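You operate a simulated robot arm through the tools that you are given. There is no shell and no other tool. Be economical: measure what you need, move in short steps, check, and stop when the job is done.

The job below is to be done with a simulated robot arm. You get a single attempt, and the scene is never put back.

Task
Close the rework bench: brush off the dust and park roller, height slider and tilt lever.
Fine: bench brush, then put it back; film roller back to its start, height slider down to nought, tilt lever back. Set down upright: bench brush. What is to be rubbed or washed off counts as gone when no trace of it is left.

Only the result counts: the job must be done as asked and must still hold three seconds after the hand-in. Knocking over, shifting, dropping, spilling or breaking anything else fails it.

Robot
A 6-joint arm with a two-finger parallel gripper, fixed in place. Base frame: the origin is at the foot of the arm, x ahead of it, y to its left, z up; the work surface is at about z = 883. Lengths are in mm, angles in degrees, forces in N, time in s.
With the tool pointing down near the work surface it reaches from about 240 to 660 mm from the base axis. Its first joint turns from -66.0 to 66.0 degrees. Payload 2.9 kg.
The tool frame sits at the grasp point between the pads (the TCP): z along the fingers, y along the line on which they close. The tips reach 30 mm beyond it. The gripper opens to 110 mm. The fingers are 20 mm wide and 10 mm thick; the gripper's body (48 by 112 mm) begins 55 mm behind the TCP.
Orientation is told as [roll, pitch, yaw] about the base's x, y, z axes, in that order, counted from this pose: with the fingers straight down and closing along the base's y, the tool's x points along the base's -x, its y along +y and its z along -z.

Tools
- The arm moves only by the tool jog_arm. Its argument "commands" is a list of rows, each a list of 7 numbers: the shift along the tool's x, y, z in mm, then the turn, a rotation vector about the tool's x, y, z in degrees, then the opening, from 0 (shut) to 1 (fully open). In form: [[dx, dy, dz, ax, ay, az, claw], ...]. A call has 1 to 8 rows; each row shifts and turns the commanded pose from where the row before left it, along the tool's axes as they then stand. A row lasts 0.2 s, in which the tool goes at most 50 mm and 8.6 degrees; a call with a longer step from one row to the next is refused whole, and so is a gripper value outside its range. Where a pose cannot be reached the arm comes as near as it can. A force on the tool above 50 N (or 10 N above the force at the start of the call, whichever is more), or a blocked arm, ends the call early, and 0.2 s more pass. The fingers move at their own pace (about 108 mm/s each) and stop on an object; they squeeze with about 43 N. The grip force told is the motor's: it shows also when the fingers shut on nothing. Time passes only in rows, and 0.2 s behind the last, so rows that do not move let the fingers close. The reply holds the time, the measured pose of the TCP, the force on the tool along the base axes, the opening and the grip force, in the units named above and with some noise, with the torque about the TCP (base axes, N m) and any sound that the robot's microphone picked up, and new pictures: "views" is both (left out), scene, wrist or none.
- Cameras (640 x 400 px; columns grow to the right, rows downward): "scene" is fixed at [106, 477.6, 1377.3]; the picture's right is [-0.38, -0.93, 0.00], its down [-0.59, 0.24, -0.77] and it looks along [0.72, -0.29, -0.63] (base axes); focal length 262 px, centre (320, 200). "wrist" rides on the gripper at [72, 17, -103] in the tool frame; the picture's right is [-0.23, 0.97, 0.00], its down [-0.76, -0.18, -0.62] and it looks along [-0.61, -0.14, 0.78] (tool axes); focal length 222 px, centre (320, 200). There is no depth. A picture from a camera that has moved, and an enlarged one, comes with that camera's place and axes in the base frame and with its lens. The place of the scene camera against the robot may be out by one fixed shift of up to 18 mm in any direction.
- inspect(camera, box): a new picture of the part [left, top, right, bottom] of that camera's present view, enlarged. No time passes.
- job_done(): hands the job in; it is judged then, once.

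Work in short steps. Places have to be worked out from the pictures, the camera data and where the tool is seen: move nearer, look again, correct. Check each grasp and each placing, and mend what went wrong. You have 120 turns and 200 pictures in all, those below and enlarged ones among them. Open the gripper and draw the arm clear of the work before you hand the job in, unless the task says otherwise; then end with one line.

The tools are called after "Emit:" as name(argument=value, ...) on one line, values as JSON. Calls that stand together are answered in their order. jog_arm: Moves the arm, as the interface text tells. Its arguments: {"type":"object","properties":{"commands":{"type":"array","items":{"type":"array","items":{"type":"number"}}},"views":{"type":"string","enum":["both","scene","wrist","none"]}},"required":["commands"]} The other tools are called the same way: inspect (camera, box) takes an enlarged picture of a part of a camera's view; job_done () hands the job in.

At the start:

```text
time: 0.0
position: [371.2, 122.0, 1215.1]
orientation: [0.0, 0.0, -0.1]
wrist_force: [0.0, 0.5, 0.0]
torque: [-0.01, -0.03, -0.01]
grip_width: 110.1
grasp_force: 0.0
```

scene: 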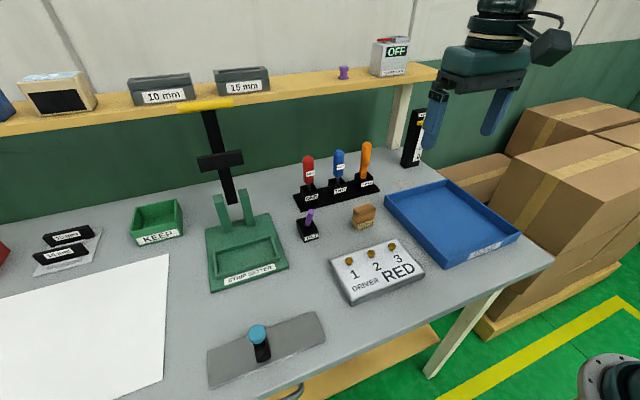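
wrist: 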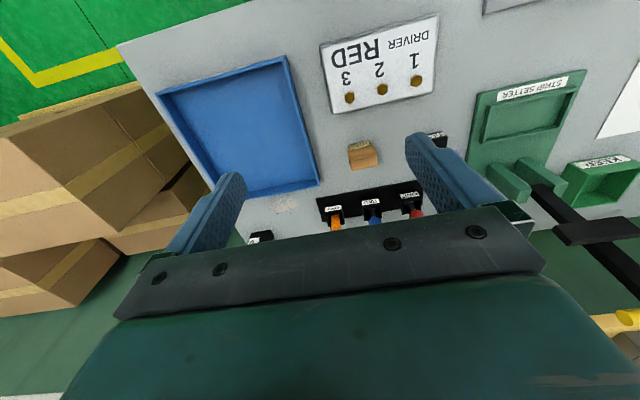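

I'll start by enlarging the scene to identify the brush, dust, roller, slider and lever.

Emit:
inspect(camera="scene", box=[190, 80, 350, 300])

Emit:
inspect(camera="scene", box=[280, 100, 540, 300])

Emit:
inspect(camera="scene", box=[0, 180, 340, 400])

Emit:
inspect(camera="wrist", box=[230, 80, 440, 250])

```text
1.82 times, centred on (270, 190) of scene
camera zoom: at [106.0, 477.6, 1377.3], right [-0.38, -0.93, 0.0], down [-0.59, 0.24, -0.77], along [0.72, -0.29, -0.63], focal length 477 px, centre (411, 218)
```

zoom: 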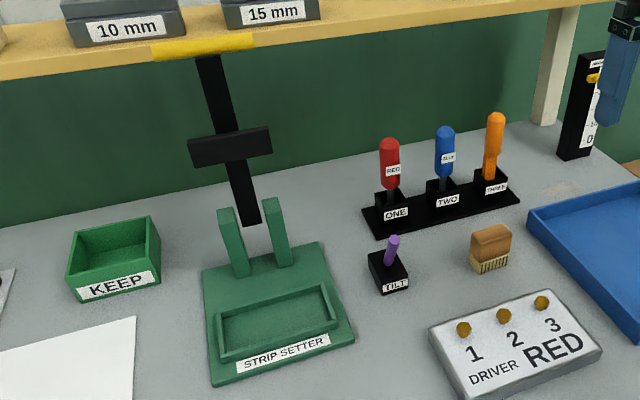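

```text
2.00 times, centred on (410, 200) of scene
camera zoom: at [106.0, 477.6, 1377.3], right [-0.38, -0.93, 0.0], down [-0.59, 0.24, -0.77], along [0.72, -0.29, -0.63], focal length 524 px, centre (140, 200)
```

zoom: 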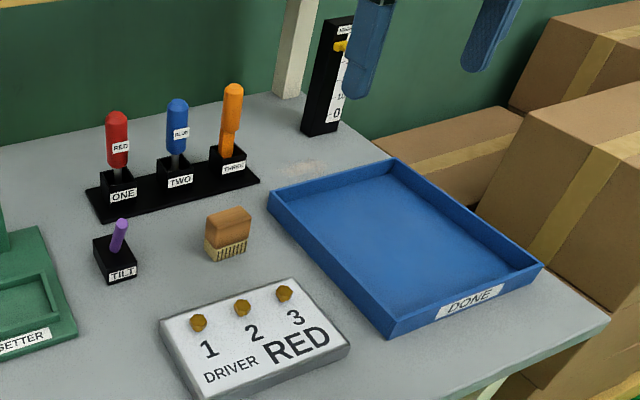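

```text
1.82 times, centred on (170, 290) of scene
camera zoom: at [106.0, 477.6, 1377.3], right [-0.38, -0.93, 0.0], down [-0.59, 0.24, -0.77], along [0.72, -0.29, -0.63], focal length 477 px, centre (593, 36)
```

zoom: 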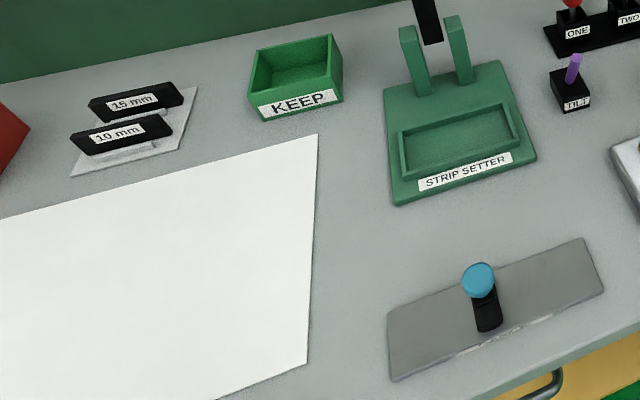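

```text
2.35 times, centred on (335, 165) of wrist
camera zoom: at [297.0, 137.5, 1319.1], right [0.23, 0.97, 0.0], down [0.76, -0.18, 0.62], along [0.61, -0.14, -0.78], focal length 523 px, centre (285, 282)
```

zoom: 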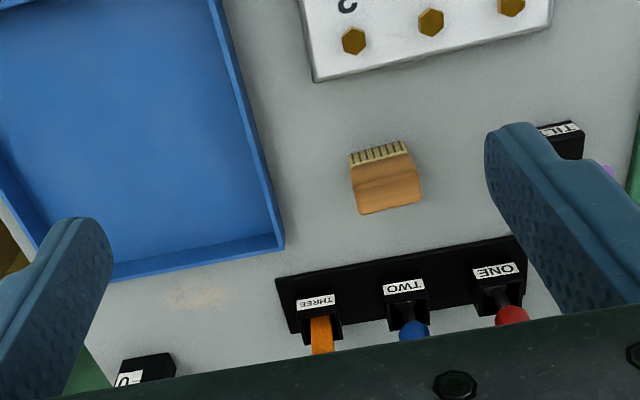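

Brush is near (525,175), dust is a faint patch near (630,-38) between tray corner and tower, slider is the tower near (722,-125), tilt lever near (551,315), and the roller seems to be the blue-knob device near (312,495). I'll move toward the roller to look.

Emit:
jog_arm(commands=[[28, 27, 11, 0, 0, 0, 0.5], [28, 27, 11, 0, 0, 0, 0.5], [28, 27, 11, 0, 0, 0, 0.5], [28, 27, 11, 0, 0, 0, 0.5], [28, 27, 11, 0, 0, 0, 0.5], [28, 27, 11, 0, 0, 0, 0.5]], views="none")

Emit:
jog_arm(commands=[[0, 0, 0, 0, 0, -8, 0.5], [0, 0, 0, 0, 0, -8, 0.5], [0, 0, 0, 0, 0, -8, 0.5], [0, 0, 0, 0, 0, -8, 0.5], [0, 0, 0, 0, 0, -8, 0.5], [0, 0, 0, 0, 0, -8, 0.5]], views="both")

```text
time: 1.4
position: [202.9, 284.3, 1150.8]
orientation: [0.0, 0.1, 0.0]
wrist_force: [0.3, 0.5, 0.7]
torque: [0.01, 0.0, -0.03]
grip_width: 54.9
grasp_force: 0.0
```

```text
time: 2.8
position: [204.0, 282.7, 1148.7]
orientation: [0.0, 0.0, 48.2]
wrist_force: [0.2, 0.1, 0.0]
torque: [-0.01, 0.0, 0.04]
grip_width: 55.0
grasp_force: 0.2
camera wrist: at [140.5, 239.5, 1252.8], right [-0.57, 0.82, 0.0], down [0.64, 0.45, 0.62], along [0.51, 0.36, -0.78], focal length 222 px, centre (320, 200)
```

scene: 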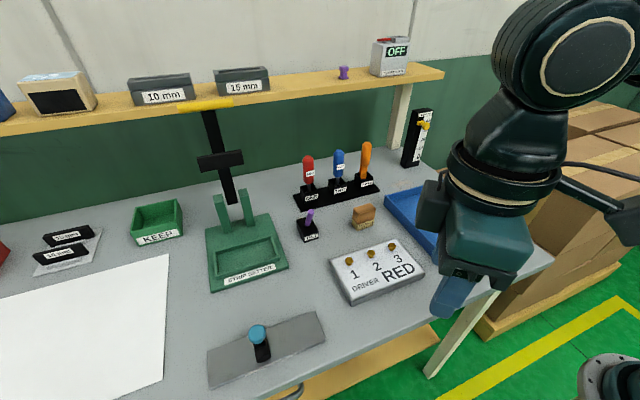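
wrist: 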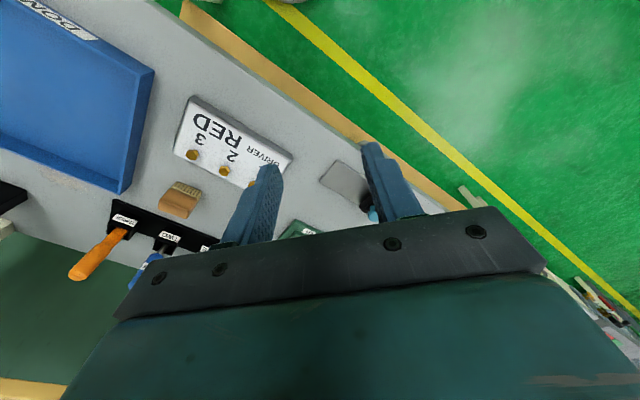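

The knob hides behind a finger; I'll open the gripper and turn a bit more.

Emit:
jog_arm(commands=[[0, 0, 0, 0, 0, -8, 1], [0, 0, 0, 0, 0, -8, 1], [0, 0, 0, 0, 0, 0, 1]], views="wrist")

Emit:
inspect(camera="wrist", box=[220, 110, 460, 260])

Emit:
inspect(camera="scene", box=[200, 300, 340, 390])

Emit:
inspect(camera="scene", box=[370, 90, 460, 180])

Emit:
inspect(camera="scene", box=[280, 190, 340, 250])

```text
time: 3.6
position: [202.2, 283.3, 1150.2]
orientation: [0.1, 0.0, 64.1]
wrist_force: [0.4, -0.6, -0.3]
torque: [0.02, 0.01, 0.02]
grip_width: 110.2
grasp_force: 0.1
camera wrist: at [154.4, 224.6, 1253.3], right [-0.78, 0.63, 0.0], down [0.49, 0.61, 0.62], along [0.39, 0.48, -0.78], focal length 222 px, centre (320, 200)
```

wrist: 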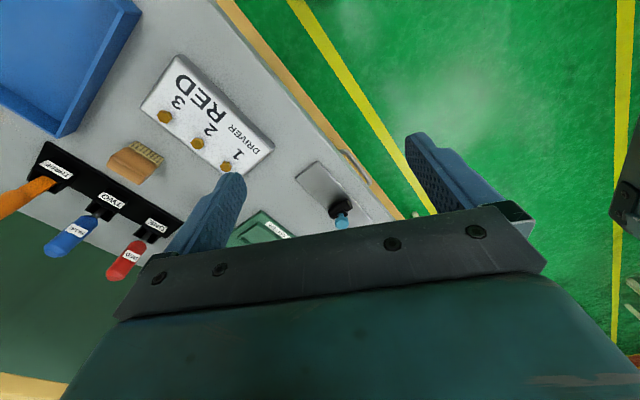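

```text
2.67 times, centred on (340, 185) of wrist
camera zoom: at [154.4, 224.6, 1253.3], right [-0.78, 0.63, 0.0], down [0.49, 0.61, 0.62], along [0.39, 0.48, -0.78], focal length 592 px, centre (267, 240)
```

zoom: 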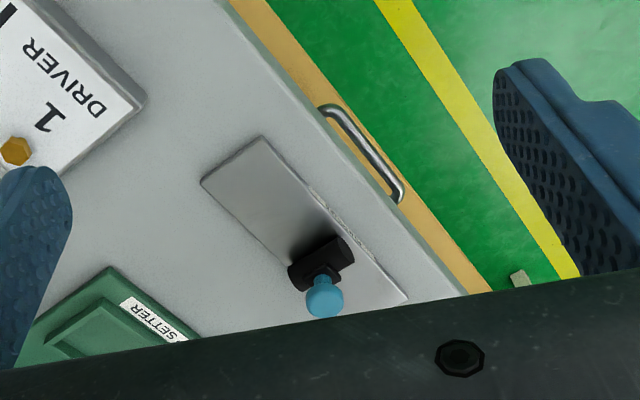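

```text
4.44 times, centred on (270, 345) of scene
camera zoom: at [106.0, 477.6, 1377.3], right [-0.38, -0.93, 0.0], down [-0.59, 0.24, -0.77], along [0.72, -0.29, -0.63], focal length 1165 px, centre (542, -444)
```

zoom: 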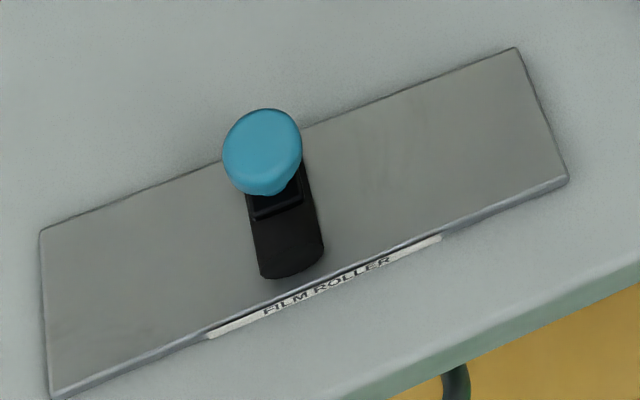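

```text
4.44 times, centred on (415, 135) of scene
camera zoom: at [106.0, 477.6, 1377.3], right [-0.38, -0.93, 0.0], down [-0.59, 0.24, -0.77], along [0.72, -0.29, -0.63], focal length 1165 px, centre (-102, 489)
```

zoom: 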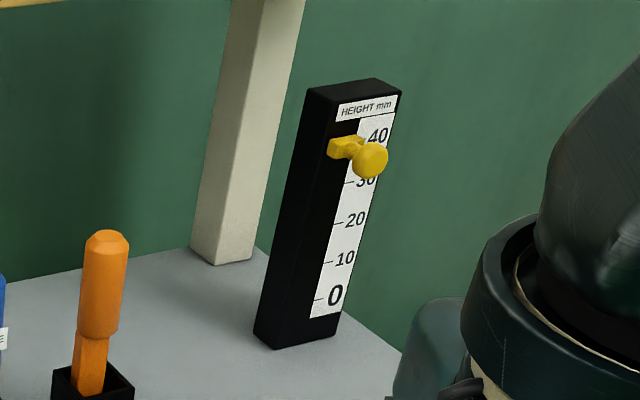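

```text
6.67 times, centred on (310, 220) of scene
camera zoom: at [106.0, 477.6, 1377.3], right [-0.38, -0.93, 0.0], down [-0.59, 0.24, -0.77], along [0.72, -0.29, -0.63], focal length 1748 px, centre (387, 67)
```

zoom: 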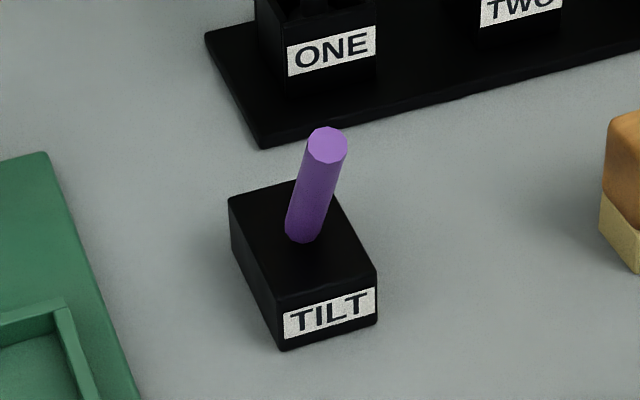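

The plate (about x 280–340, y 387–586) carries a black roller block with blue knob, sliding along y. I'll move nearer to look for a start mark.

Emit:
jog_arm(commands=[[-35, 0, 27, 0, 0, 0, 1], [-35, 0, 27, 0, 0, 0, 1], [-35, 0, 27, 0, 0, 0, 1], [-35, 0, 27, 0, 0, 0, 1]], views="wrist")

Emit:
inspect(camera="wrist", box=[200, 50, 440, 210])

```text
time: 4.6
position: [263.8, 410.5, 1042.0]
orientation: [0.0, 0.1, 64.1]
wrist_force: [0.0, 0.7, -0.3]
torque: [-0.01, -0.01, -0.01]
grip_width: 110.0
grasp_force: 0.0
camera wrist: at [215.5, 350.8, 1146.0], right [-0.78, 0.63, 0.0], down [0.49, 0.61, 0.62], along [0.39, 0.48, -0.78], focal length 222 px, centre (320, 200)
```

wrist: 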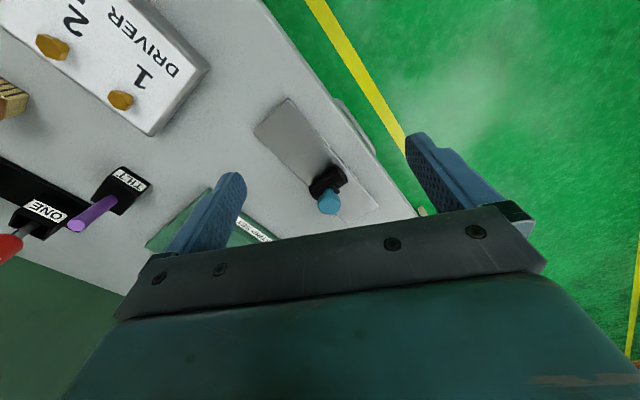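

```text
2.50 times, centred on (320, 130) of wrist
camera zoom: at [215.5, 350.8, 1146.0], right [-0.78, 0.63, 0.0], down [0.49, 0.61, 0.62], along [0.39, 0.48, -0.78], focal length 555 px, centre (320, 375)
```

zoom: 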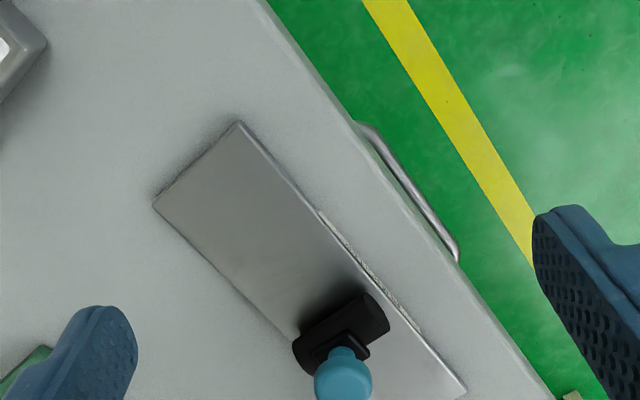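

No obvious mark yet; I'll enlarge further on the plate ends.

Emit:
inspect(camera="wrist", box=[250, 90, 330, 150])

Emit:
inspect(camera="wrist", box=[300, 155, 390, 220])

Emit:
inspect(camera="scene", box=[140, 60, 280, 150])

Emit:
inspect(camera="scene", box=[320, 30, 440, 100])

```text
6.67 times, centred on (290, 120) of wrist
camera zoom: at [215.5, 350.8, 1146.0], right [-0.78, 0.63, 0.0], down [0.49, 0.61, 0.62], along [0.39, 0.48, -0.78], focal length 1481 px, centre (520, 733)
```

zoom: 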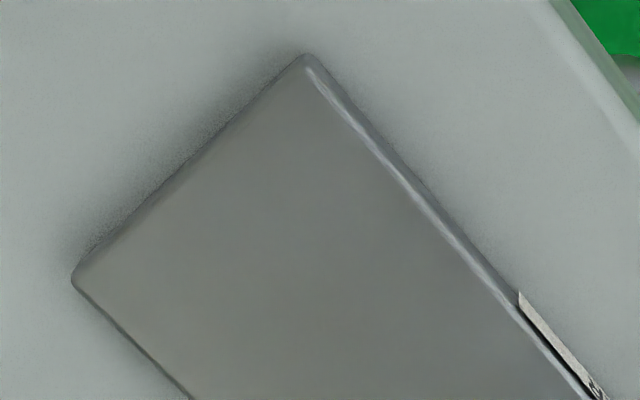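

```text
6.15 times, centred on (345, 188) of wrist
camera zoom: at [215.5, 350.8, 1146.0], right [-0.78, 0.63, 0.0], down [0.49, 0.61, 0.62], along [0.39, 0.48, -0.78], focal length 1367 px, centre (166, 277)
```

zoom: 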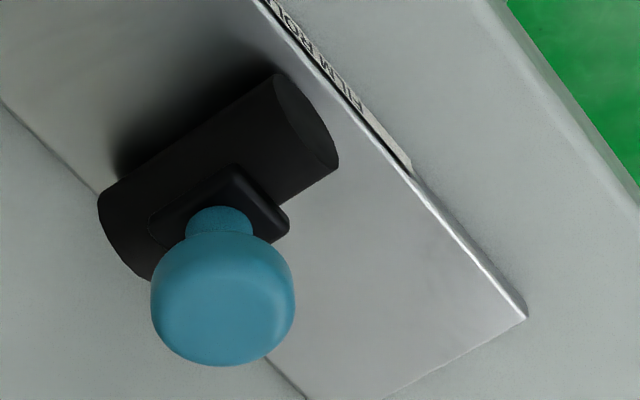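

```text
4.44 times, centred on (210, 105) of scene
camera zoom: at [106.0, 477.6, 1377.2], right [-0.38, -0.93, 0.0], down [-0.59, 0.24, -0.77], along [0.72, -0.29, -0.63], focal length 1165 px, centre (809, 622)
```

zoom: 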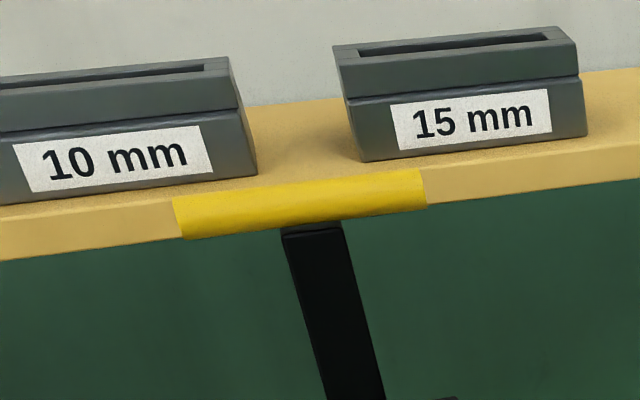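

```text
5.33 times, centred on (380, 65) of scene
camera zoom: at [106.0, 477.6, 1377.2], right [-0.38, -0.93, 0.0], down [-0.59, 0.24, -0.77], along [0.72, -0.29, -0.63], focal length 1398 px, centre (0, 920)
```

zoom: 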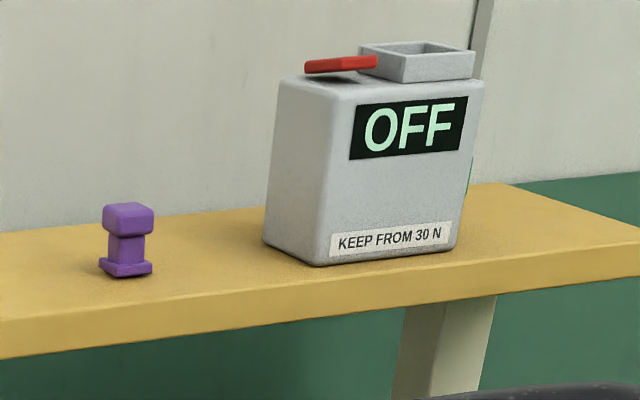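

The roller is a black cylinder with a blue knob about (311,485,938), no mark visible. I'll turn to yaw 0 and come above the knob to grasp it and feel its travel.

Emit:
jog_arm(commands=[[0, 0, 0, 0, 0, 8, 0.6], [0, 0, 0, 0, 0, 8, 0.6], [0, 0, 0, 0, 0, 8, 0.6], [0, 0, 0, 0, 0, 8, 0.6], [0, 0, 0, 0, 0, 8, 0.6], [0, 0, 0, 0, 0, 8, 0.6], [0, 0, 0, 0, 0, 8, 0.6], [0, 0, 0, 0, 0, 8, 0.6]], views="none")

Emit:
jog_arm(commands=[[-12, 25, 0, 0, 0, 0, 0.6], [-12, 25, 0, 0, 0, 0, 0.6], [-12, 24, 0, 0, 0, 0, 0.6], [-11, 0, 30, 0, 0, 0, 0.6]], views="both")

```text
time: 6.4
position: [263.7, 410.4, 1042.2]
orientation: [0.0, 0.0, -0.1]
wrist_force: [0.8, -0.5, 0.1]
torque: [0.01, 0.04, 0.01]
grip_width: 66.2
grasp_force: 0.1
```

```text
time: 7.4
position: [308.8, 482.6, 1009.6]
orientation: [0.0, -0.1, 0.0]
wrist_force: [0.0, 0.1, -0.4]
torque: [-0.02, 0.01, -0.02]
grip_width: 65.6
grasp_force: 0.0
camera wrist: at [236.4, 498.3, 1114.0], right [0.23, 0.97, 0.0], down [0.76, -0.18, 0.62], along [0.61, -0.14, -0.78], focal length 222 px, centre (320, 200)
```

scene: 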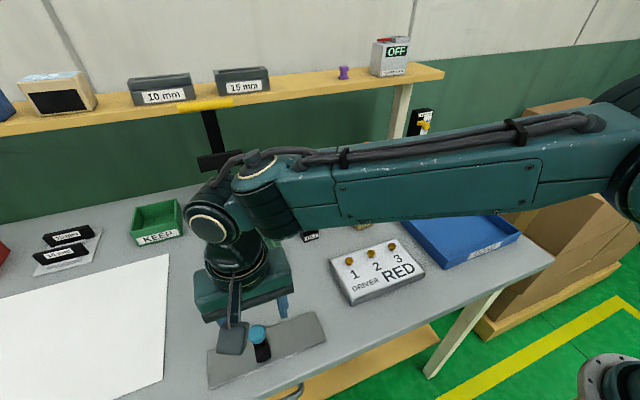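
wrist: 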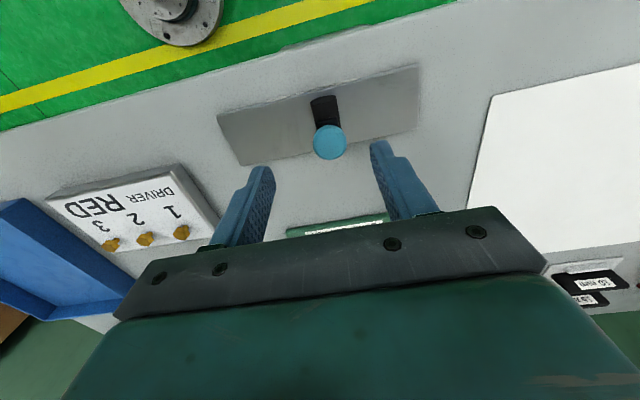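

Triangulating both wrist views puts the knob at (314,488,934). I descend around it and close.

Emit:
jog_arm(commands=[[-5, 5, 25, 0, 0, 0, 0.6], [0, 0, 25, 0, 0, 0, 0.6], [0, 0, 21, 0, 0, 0, 0.6], [0, 0, 0, 0, 0, 0, 0.2], [0, 0, 0, 0, 0, 0, 0.2]], views="wrist")

```text
time: 8.6
position: [316.8, 488.4, 939.6]
orientation: [0.0, 0.0, -0.1]
wrist_force: [0.6, 0.1, -0.8]
torque: [0.02, -0.08, 0.02]
grip_width: 27.0
grasp_force: 45.4
camera wrist: at [242.4, 503.1, 1043.7], right [0.23, 0.97, 0.0], down [0.76, -0.18, 0.62], along [0.61, -0.14, -0.78], focal length 222 px, centre (320, 200)
```

wrist: 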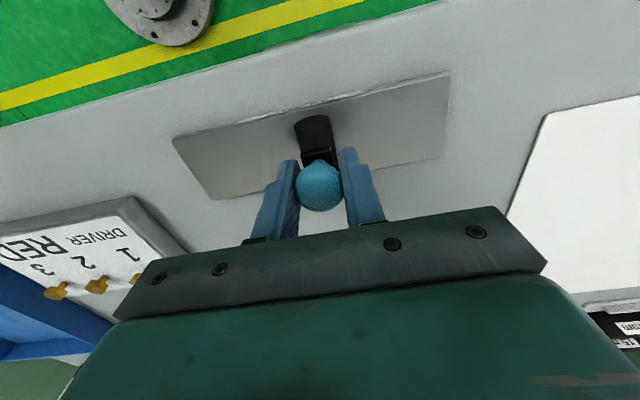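

Knob gripped (27 mm). I'll drag gently toward +y to feel its travel.

Emit:
jog_arm(commands=[[0, 10, 0, 0, 0, 0, 0.2], [0, 10, 0, 0, 0, 0, 0.2], [0, 10, 0, 0, 0, 0, 0.2]], views="wrist")

```text
time: 9.4
position: [316.5, 518.9, 939.8]
orientation: [0.1, 0.0, 0.0]
wrist_force: [-1.6, -0.4, 3.1]
torque: [-0.02, 0.03, 0.07]
grip_width: 26.7
grasp_force: 45.3
camera wrist: at [242.4, 534.2, 1043.7], right [0.23, 0.97, 0.0], down [0.76, -0.18, 0.62], along [0.61, -0.14, -0.78], focal length 222 px, centre (320, 200)
```

wrist: 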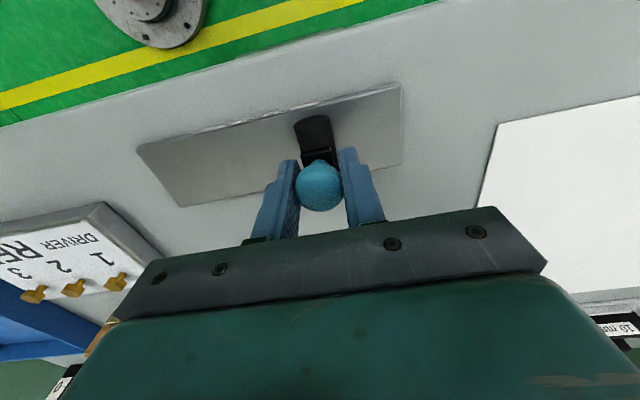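

It slides freely. Continue to the end of travel in small steps.

Emit:
jog_arm(commands=[[0, 8, 0, 0, 0, 0, 0.2], [0, 8, 0, 0, 0, 0, 0.2], [0, 6, 0, 0, 0, 0, 0.2], [0, 6, 0, 0, 0, 0, 0.2], [0, 6, 0, 0, 0, 0, 0.2], [0, 6, 0, 0, 0, 0, 0.2]], views="wrist")

```text
time: 10.8
position: [316.0, 550.9, 940.5]
orientation: [-1.3, 0.7, -0.4]
wrist_force: [-5.2, -16.3, 8.9]
torque: [-0.23, 0.24, -0.01]
grip_width: 26.8
grasp_force: 45.4
stopped in row 6: the force on the tool passed its limit at 56 N (the readings are from after the stop); the commanded pose is now the measured one
camera wrist: at [243.9, 568.9, 1043.8], right [0.23, 0.97, -0.03], down [0.77, -0.17, 0.62], along [0.6, -0.16, -0.79], focal length 222 px, centre (320, 200)
```

wrist: 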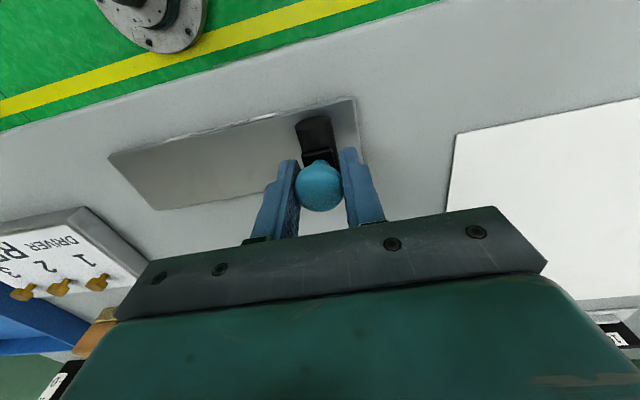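

+y stop is at y≈550 (no sound). I'll drag to the other end to compare.

Emit:
jog_arm(commands=[[0, -15, 0, 0, 0, 0, 0.2], [0, -20, 0, 0, 0, 0, 0.2], [0, -20, 0, 0, 0, 0, 0.2], [0, -20, 0, 0, 0, 0, 0.2], [0, -20, 0, 0, 0, 0, 0.2], [0, -15, 0, 0, 0, 0, 0.2], [0, -8, 0, 0, 0, 0, 0.2]], views="none")

Emit:
jog_arm(commands=[[0, -6, 0, 0, 0, 0, 0.2], [0, -6, 0, 0, 0, 0, 0.2], [0, -6, 0, 0, 0, 0, 0.2], [0, -6, 0, 0, 0, 0, 0.2], [0, -6, 0, 0, 0, 0, 0.2]], views="wrist")

```text
time: 12.4
position: [315.9, 434.3, 940.0]
orientation: [-1.2, 0.6, -0.5]
wrist_force: [9.7, 0.3, -18.2]
torque: [-0.03, -0.21, -0.09]
grip_width: 27.1
grasp_force: 45.3
```

```text
time: 13.6
position: [316.3, 409.8, 940.3]
orientation: [-0.4, 0.3, -0.2]
wrist_force: [6.2, 8.8, -10.2]
torque: [0.13, -0.13, 0.0]
grip_width: 26.5
grasp_force: 45.0
stopped in row 5: the force on the tool passed its limit at 54 N (the readings are from after the stop); the commanded pose is now the measured one
camera wrist: at [242.9, 426.1, 1043.9], right [0.23, 0.97, -0.01], down [0.76, -0.17, 0.62], along [0.6, -0.15, -0.78], focal length 222 px, centre (320, 200)
```

wrist: 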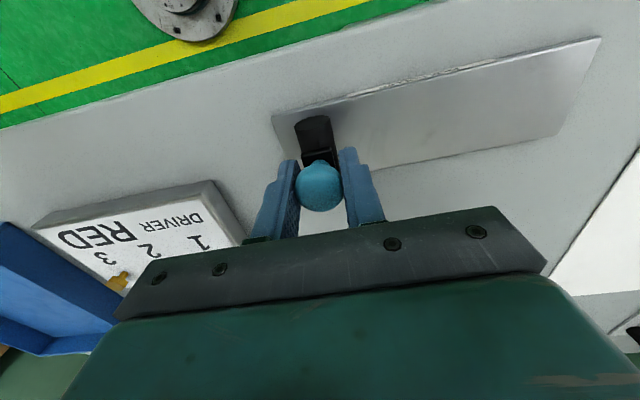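

Travel is 140 mm (410–550), no click at either end. With the left half exposed, I'll check the plate again for any marking.

Emit:
inspect(camera="wrist", box=[260, 30, 620, 200])

Emit:
inspect(camera="wrist", box=[460, 30, 620, 140])

Emit:
inspect(camera="scene", box=[190, 290, 340, 400])

```text
1.78 times, centred on (440, 115) of wrist
camera zoom: at [242.9, 426.1, 1043.9], right [0.23, 0.97, -0.01], down [0.76, -0.17, 0.62], along [0.6, -0.15, -0.78], focal length 395 px, centre (107, 351)
```

zoom: 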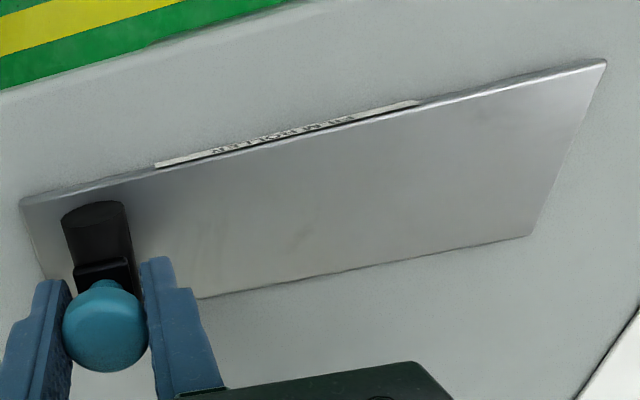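

```text
3.64 times, centred on (540, 85) of wrist
camera zoom: at [242.9, 426.1, 1043.9], right [0.23, 0.97, -0.01], down [0.76, -0.17, 0.62], along [0.6, -0.15, -0.78], focal length 808 px, centre (-480, 618)
```

zoom: 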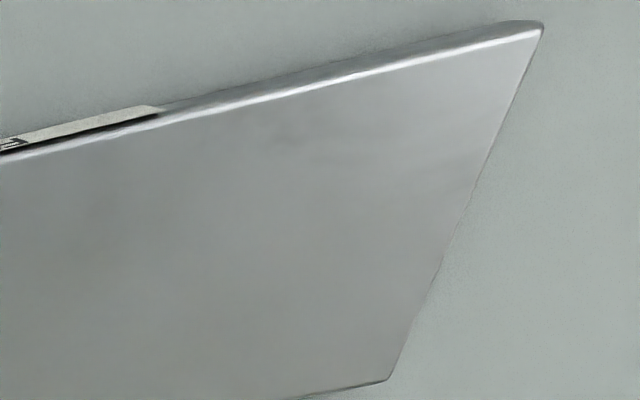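

```text
3.64 times, centred on (265, 345) of scene
camera zoom: at [106.3, 478.0, 1377.1], right [-0.38, -0.93, 0.0], down [-0.59, 0.24, -0.77], along [0.72, -0.29, -0.63], focal length 953 px, centre (520, -327)
```

zoom: 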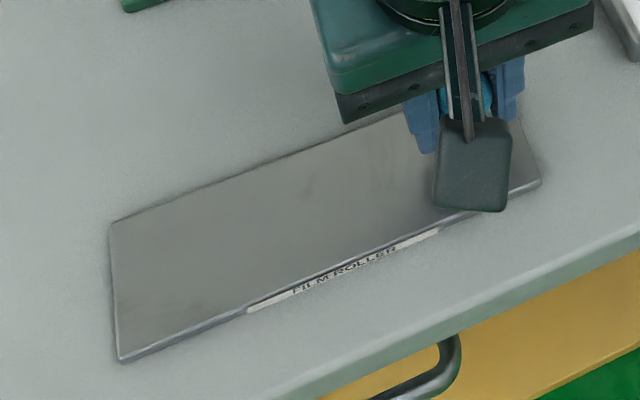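

No marking anywhere. Reading direction of the label and the bench's workflow (blanks at left, DONE at right) make the left (+y) end the start, so I drag the roller fully there.

Emit:
jog_arm(commands=[[0, 15, 0, 0, 0, 0, 0.2], [0, 20, 0, 0, 0, 0, 0.2], [0, 20, 0, 0, 0, 0, 0.2], [0, 20, 0, 0, 0, 0, 0.2], [0, 20, 0, 0, 0, 0, 0.2], [0, 20, 0, 0, 0, 0, 0.2], [0, 10, 0, 0, 0, 0, 0.2]], views="none")

Emit:
jog_arm(commands=[[0, 6, 0, 0, 0, 0, 0.2], [0, 6, 0, 0, 0, 0, 0.2], [0, 6, 0, 0, 0, 0, 0.2], [0, 6, 0, 0, 0, 0, 0.2], [0, 6, 0, 0, 0, 0, 0.2]], views="none")

```text
time: 15.2
position: [316.5, 534.4, 941.5]
orientation: [-0.5, 0.3, -0.3]
wrist_force: [15.4, -0.4, 8.1]
torque: [-0.08, 0.27, 0.21]
grip_width: 26.6
grasp_force: 45.0
```

```text
time: 16.3
position: [316.2, 551.2, 940.2]
orientation: [-2.0, 1.1, -0.5]
wrist_force: [-4.3, -15.5, 9.0]
torque: [-0.24, 0.27, -0.02]
grip_width: 26.5
grasp_force: 44.9
stopped in row 5: the force on the tool passed its limit at 57 N (the readings are from after the stop); the commanded pose is now the measured one
```

At the stop. Release and rise, levelling the tool.

Emit:
jog_arm(commands=[[0, 0, 0, 0, 0, 0, 0.5], [0, 0, 0, 0, 0, 0, 0.5], [0, 0, -30, 0, 0, 0, 0.5], [0, 0, -40, -2, -1.1, -0.5, 0.5], [0, 0, -40, 0, 0, 0, 0.5]], views="wrist")

```text
time: 17.5
position: [317.0, 552.3, 1049.1]
orientation: [0.3, -0.2, 0.1]
wrist_force: [0.6, -0.3, 0.4]
torque: [0.02, 0.02, 0.01]
grip_width: 55.0
grasp_force: 0.1
camera wrist: at [241.8, 567.6, 1153.3], right [0.23, 0.97, 0.01], down [0.76, -0.18, 0.62], along [0.61, -0.14, -0.78], focal length 222 px, centre (320, 200)
```

wrist: 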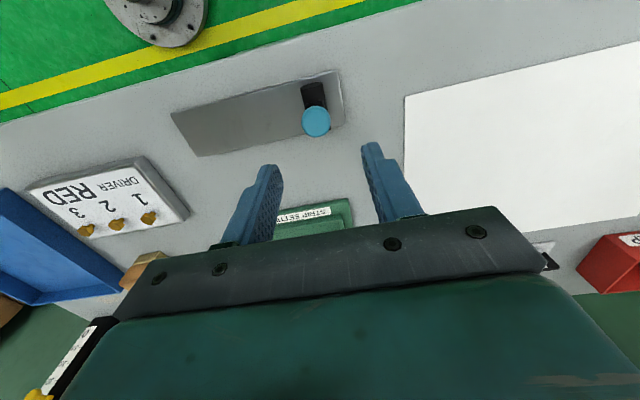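

Roller is parked at the end. Next I go look at the tilt lever.

Emit:
jog_arm(commands=[[-28, -32.6, -7.3, 0, 0, 0, 0.5], [-28, -32.6, -7.3, 0, 0, 0, 0.5], [-28, -32.6, -7.3, 0, 0, 0, 0.5], [-28, -32.6, -7.3, 0, 0, 0, 0.5], [-28, -32.6, -7.3, 0, 0, 0, 0.5], [-28, -32.6, -7.3, 0, 0, 0, 0.5], [-28, -32.6, -7.3, 0, 0, 0, 0.5]], views="wrist")

Emit:
inspect(camera="wrist", box=[240, 60, 400, 200])

Emit:
inspect(camera="scene", box=[220, 290, 300, 370])

```text
time: 19.1
position: [512.6, 327.0, 1100.4]
orientation: [0.3, -0.2, 0.1]
wrist_force: [-0.2, -0.7, -1.0]
torque: [0.01, 0.0, 0.04]
grip_width: 54.9
grasp_force: 0.0
camera wrist: at [438.7, 340.9, 1204.0], right [0.23, 0.97, 0.01], down [0.76, -0.18, 0.62], along [0.61, -0.14, -0.78], focal length 222 px, centre (320, 200)
```

wrist: 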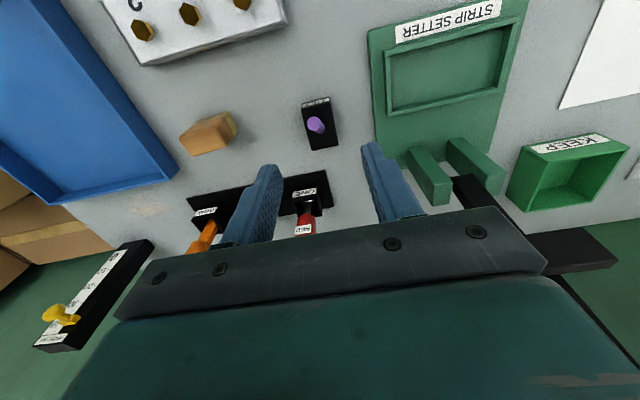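

```text
2.86 times, centred on (320, 130) of wrist
camera zoom: at [438.7, 340.9, 1204.0], right [0.23, 0.97, 0.01], down [0.76, -0.18, 0.62], along [0.61, -0.14, -0.78], focal length 635 px, centre (320, 400)
```

zoom: 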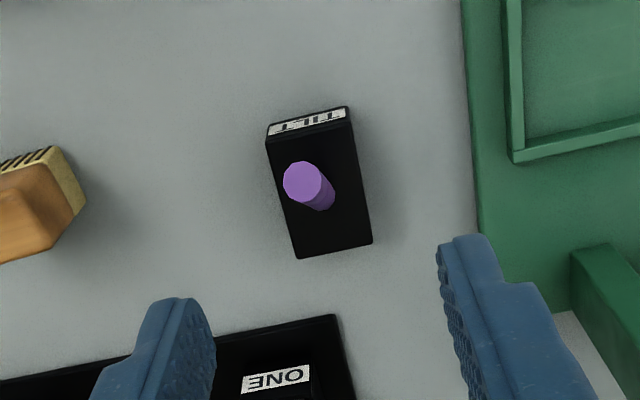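

```text
5.00 times, centred on (260, 330) of scene
camera zoom: at [106.0, 477.6, 1377.3], right [-0.38, -0.93, 0.0], down [-0.59, 0.24, -0.77], along [0.72, -0.29, -0.63], focal length 1311 px, centre (620, -450)
```

zoom: 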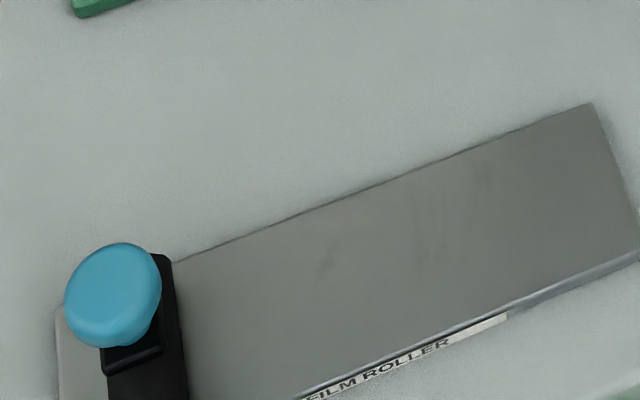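

The lever pivots near (550,316), top at about (514,318,986): it leans toward the operator (−x). Back should be pushing it away (+x); I'll place closed fingers in front of it and look.

Emit:
jog_arm(commands=[[16, -5, 0, 0, 0, 0, 0], [17, -5, 15, 0, 0, 0, 0], [0, 0, 40, 0, 0, 0, 0], [0, 0, 40, 0, 0, 0, 0], [0, 0, 40, 0, 0, 0, 0]], views="both")

Emit:
inspect(camera="scene", box=[270, 180, 350, 250])

```text
time: 20.3
position: [481.0, 316.2, 964.5]
orientation: [0.4, -0.2, 0.1]
wrist_force: [-0.2, 0.0, 0.5]
torque: [0.01, 0.0, -0.01]
grip_width: 0.0
grasp_force: 37.5
camera wrist: at [406.9, 332.2, 1068.6], right [0.23, 0.97, 0.01], down [0.76, -0.18, 0.63], along [0.61, -0.14, -0.78], focal length 222 px, centre (320, 200)
```

scene: 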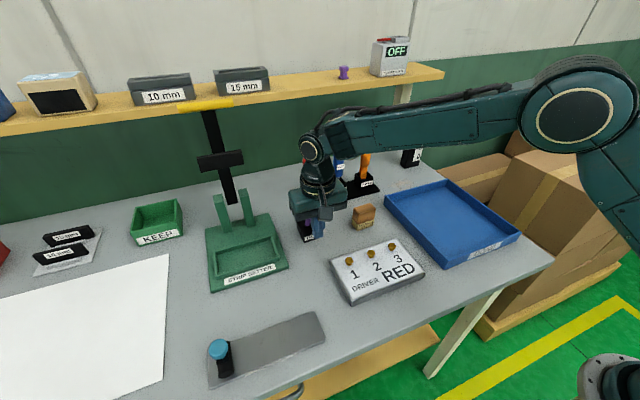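
wrist: 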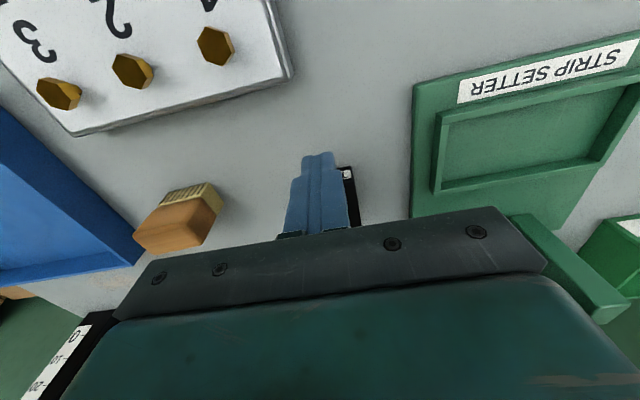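

```text
5.71 times, centred on (310, 215) of scene
camera zoom: at [106.0, 477.6, 1377.2], right [-0.38, -0.93, 0.0], down [-0.59, 0.24, -0.77], along [0.72, -0.29, -0.63], focal length 1498 px, centre (377, 114)
```

zoom: 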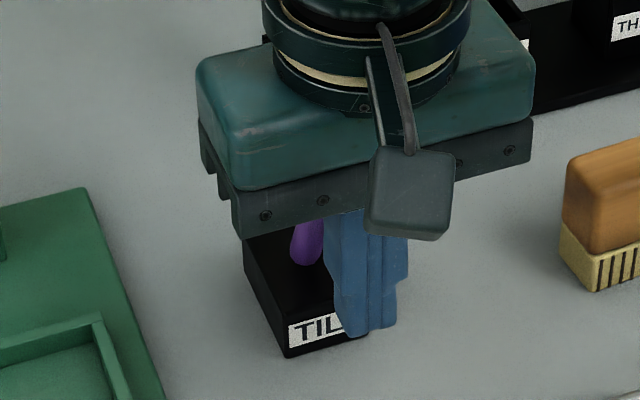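

Fingers are in front of the lever at matching y. Push +x in small steps watching force.

Emit:
jog_arm(commands=[[-8, 0, 0, 0, 0, 0, 0], [-8, 0, 0, 0, 0, 0, 0], [-8, 0, 0, 0, 0, 0, 0], [-8, 0, 0, 0, 0, 0, 0]], views="wrist")

Emit:
inspect(camera="scene", box=[270, 180, 350, 250])

```text
time: 21.3
position: [514.4, 317.0, 964.5]
orientation: [0.4, -0.2, 0.0]
wrist_force: [-0.6, 0.0, 0.1]
torque: [-0.01, 0.0, -0.03]
grip_width: 0.0
grasp_force: 37.6
camera wrist: at [438.8, 331.9, 1067.9], right [0.23, 0.97, 0.01], down [0.76, -0.18, 0.62], along [0.61, -0.14, -0.78], focal length 222 px, centre (320, 200)
```

wrist: 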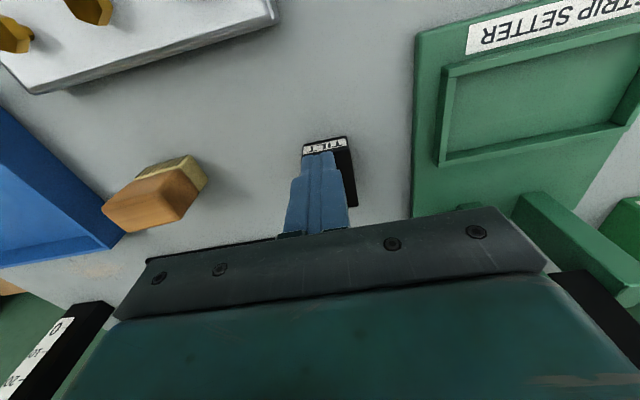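

```text
5.71 times, centred on (310, 215) of scene
camera zoom: at [106.0, 477.6, 1377.3], right [-0.38, -0.93, 0.0], down [-0.59, 0.24, -0.77], along [0.72, -0.29, -0.63], focal length 1498 px, centre (377, 114)
```

zoom: 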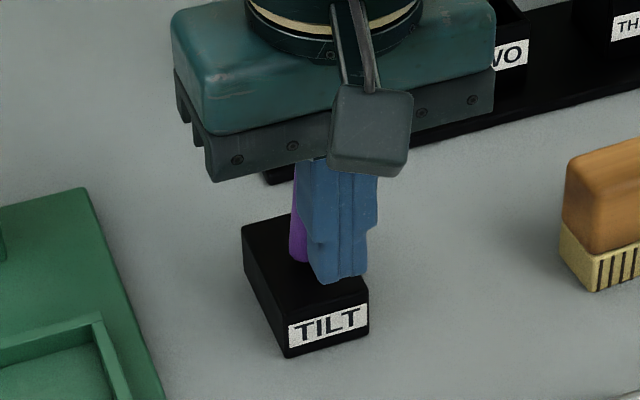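

Lever likely just being touched/moved with little force. Continue pushing.

Emit:
jog_arm(commands=[[-6, 0, 0, 0, 0, 0, 0], [-6, 0, 0, 0, 0, 0, 0], [-6, 0, 0, 0, 0, 0, 0], [-6, 0, 0, 0, 0, 0, 0]], views="none")

Emit:
inspect(camera="scene", box=[270, 180, 350, 250])

```text
time: 22.3
position: [537.6, 317.2, 964.4]
orientation: [0.3, -0.1, 0.1]
wrist_force: [-0.9, 0.4, 0.2]
torque: [0.02, 0.03, 0.04]
grip_width: 0.2
grasp_force: 37.8
```

```text
5.71 times, centred on (310, 215) of scene
camera zoom: at [106.0, 477.6, 1377.3], right [-0.38, -0.93, 0.0], down [-0.59, 0.24, -0.77], along [0.72, -0.29, -0.63], focal length 1498 px, centre (377, 114)
```

zoom: 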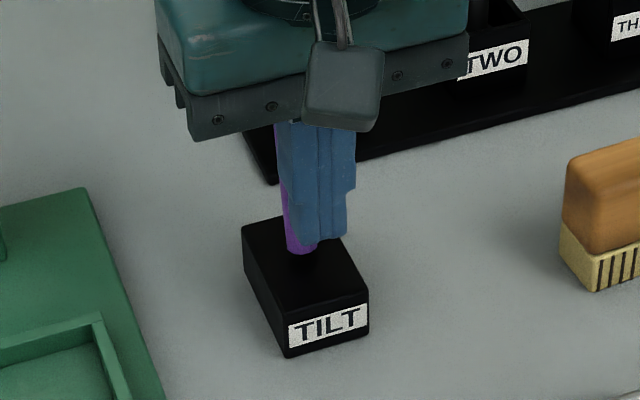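

It's past upright now, with very low force. Continue until its stop.

Emit:
jog_arm(commands=[[-5, 0, 0, 0, 0, 0, 0], [-5, 0, 0, 0, 0, 0, 0], [-5, 0, 0, 0, 0, 0, 0], [-5, 0, 0, 0, 0, 0, 0]], views="wrist")

Emit:
inspect(camera="scene", box=[270, 180, 350, 250])

```text
time: 23.1
position: [545.2, 317.5, 965.6]
orientation: [-0.2, 1.0, 0.6]
wrist_force: [-13.6, -3.9, 8.8]
torque: [-0.16, 0.33, 0.03]
grip_width: 0.0
grasp_force: 37.9
stopped in row 4: the force on the tool passed its limit at 55 N (the readings are from after the stop); the commanded pose is now the measured one
camera wrist: at [472.9, 332.4, 1070.6], right [0.22, 0.98, -0.01], down [0.77, -0.17, 0.61], along [0.6, -0.14, -0.79], focal length 222 px, centre (320, 200)
```

wrist: 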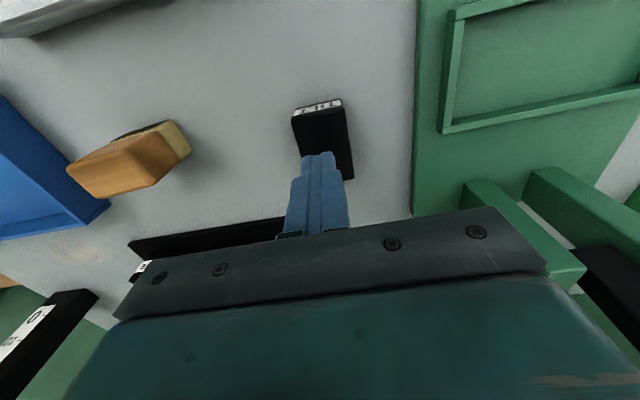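

```text
5.71 times, centred on (310, 215) of scene
camera zoom: at [105.6, 477.4, 1377.3], right [-0.38, -0.93, 0.0], down [-0.59, 0.24, -0.77], along [0.72, -0.29, -0.63], focal length 1498 px, centre (377, 114)
```

zoom: 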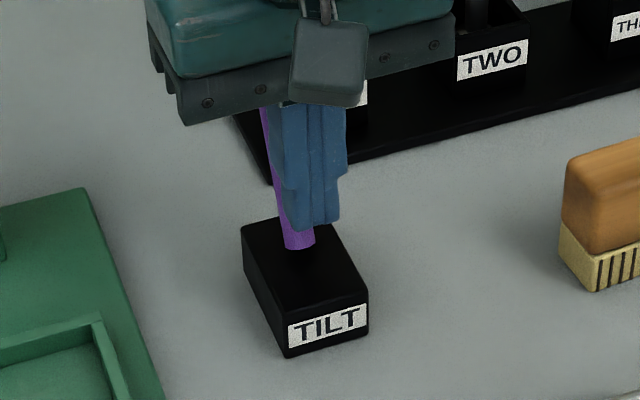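

Lever is at its far stop. I back off, rise, and go to view the brush.

Emit:
jog_arm(commands=[[20, 0, 0, 0, 0, 0, 0], [20, 0, -20, 0, 0, 0, 0], [0, 0, -40, 0, 1, 0.6, 0], [0, 0, -40, 0, 0, 0, 0.4], [7, -33, -35, 0, 0, 0, 0.6], [7, -33, 0, 0, 0, 0, 0.6], [7, -33, 0, 0, 0, 0, 0.6], [2, -33, 0, 0, 0, 0, 0.6]], views="both")

Emit:
inspect(camera="wrist", box=[260, 80, 420, 180])

Emit:
inspect(camera="scene", box=[270, 180, 350, 250])

```text
time: 24.9
position: [485.4, 184.2, 1102.9]
orientation: [-0.2, 1.8, 0.0]
wrist_force: [1.0, -0.4, -1.0]
torque: [0.01, -0.01, -0.01]
grip_width: 65.9
grasp_force: 0.1
camera wrist: at [415.6, 199.9, 1208.5], right [0.23, 0.97, -0.01], down [0.78, -0.18, 0.6], along [0.58, -0.14, -0.8], focal length 222 px, centre (320, 200)
```

scene: 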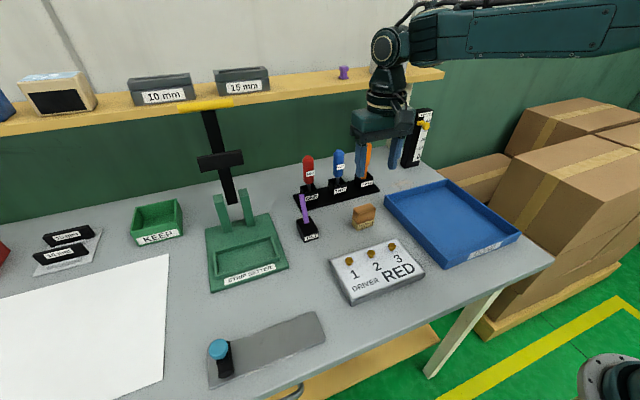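
wrist: 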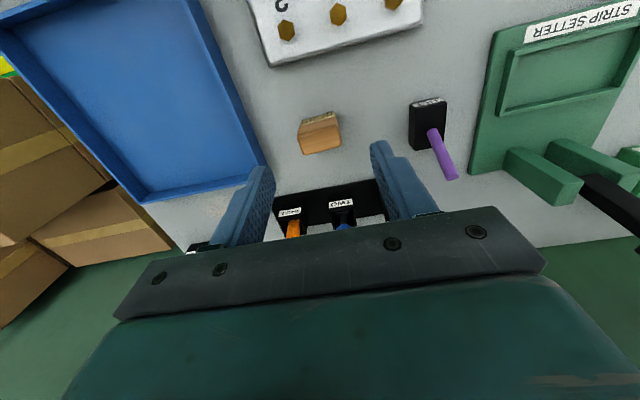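

```text
4.00 times, centred on (340, 130) of wrist
camera zoom: at [415.6, 199.9, 1208.5], right [0.23, 0.97, -0.01], down [0.78, -0.18, 0.6], along [0.58, -0.14, -0.8], focal length 888 px, centre (240, 480)
```

zoom: 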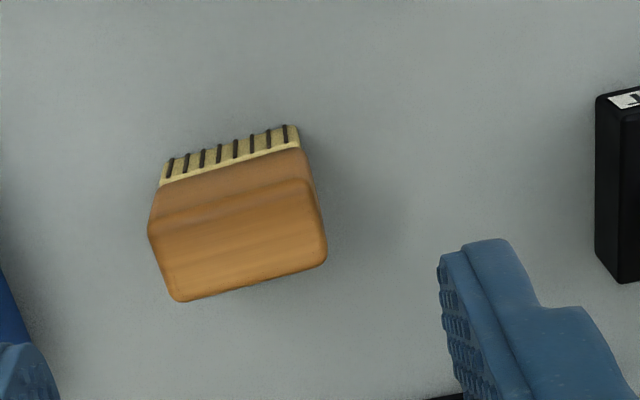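

```text
5.71 times, centred on (310, 215) of scene
camera zoom: at [106.0, 477.6, 1377.3], right [-0.38, -0.93, 0.0], down [-0.59, 0.24, -0.77], along [0.72, -0.29, -0.63], focal length 1498 px, centre (377, 114)
```

zoom: 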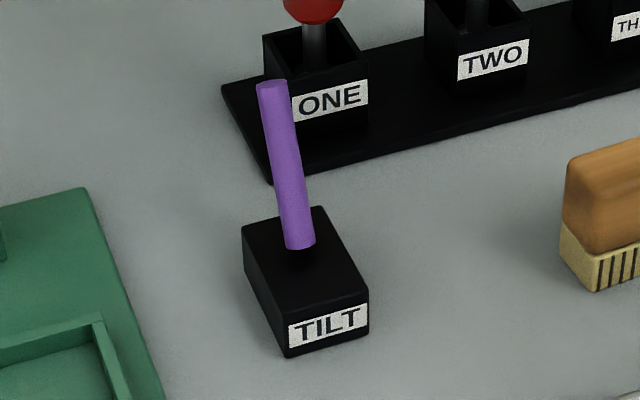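

Lever leans back now. Let me measure the brush's height more exactly.

Emit:
inspect(camera="scene", box=[340, 195, 390, 240])

Emit:
inspect(camera="wrist", box=[120, 160, 260, 260])

```text
8.89 times, centred on (365, 218) of scene
camera zoom: at [106.0, 477.6, 1377.3], right [-0.38, -0.93, 0.0], down [-0.59, 0.24, -0.77], along [0.72, -0.29, -0.63], focal length 2330 px, centre (-80, 44)
```

zoom: 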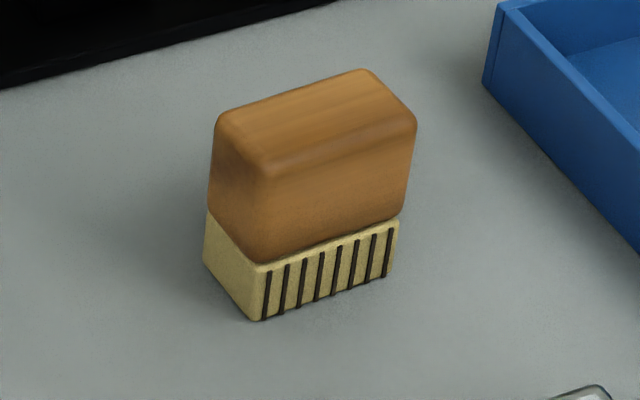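

```text
4.00 times, centred on (190, 210) of wrist
camera zoom: at [415.6, 199.9, 1208.5], right [0.23, 0.97, -0.01], down [0.78, -0.18, 0.6], along [0.58, -0.14, -0.8], focal length 888 px, centre (840, 160)
```

zoom: 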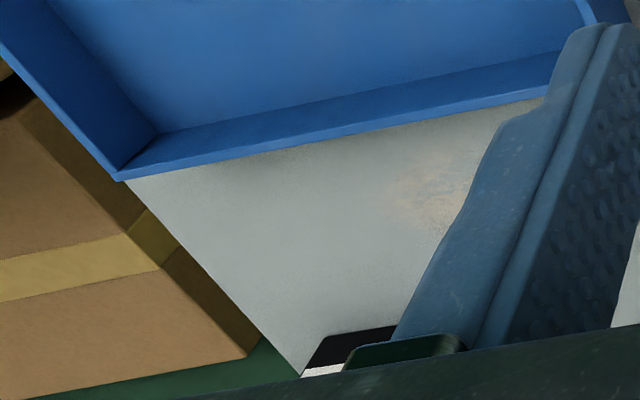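

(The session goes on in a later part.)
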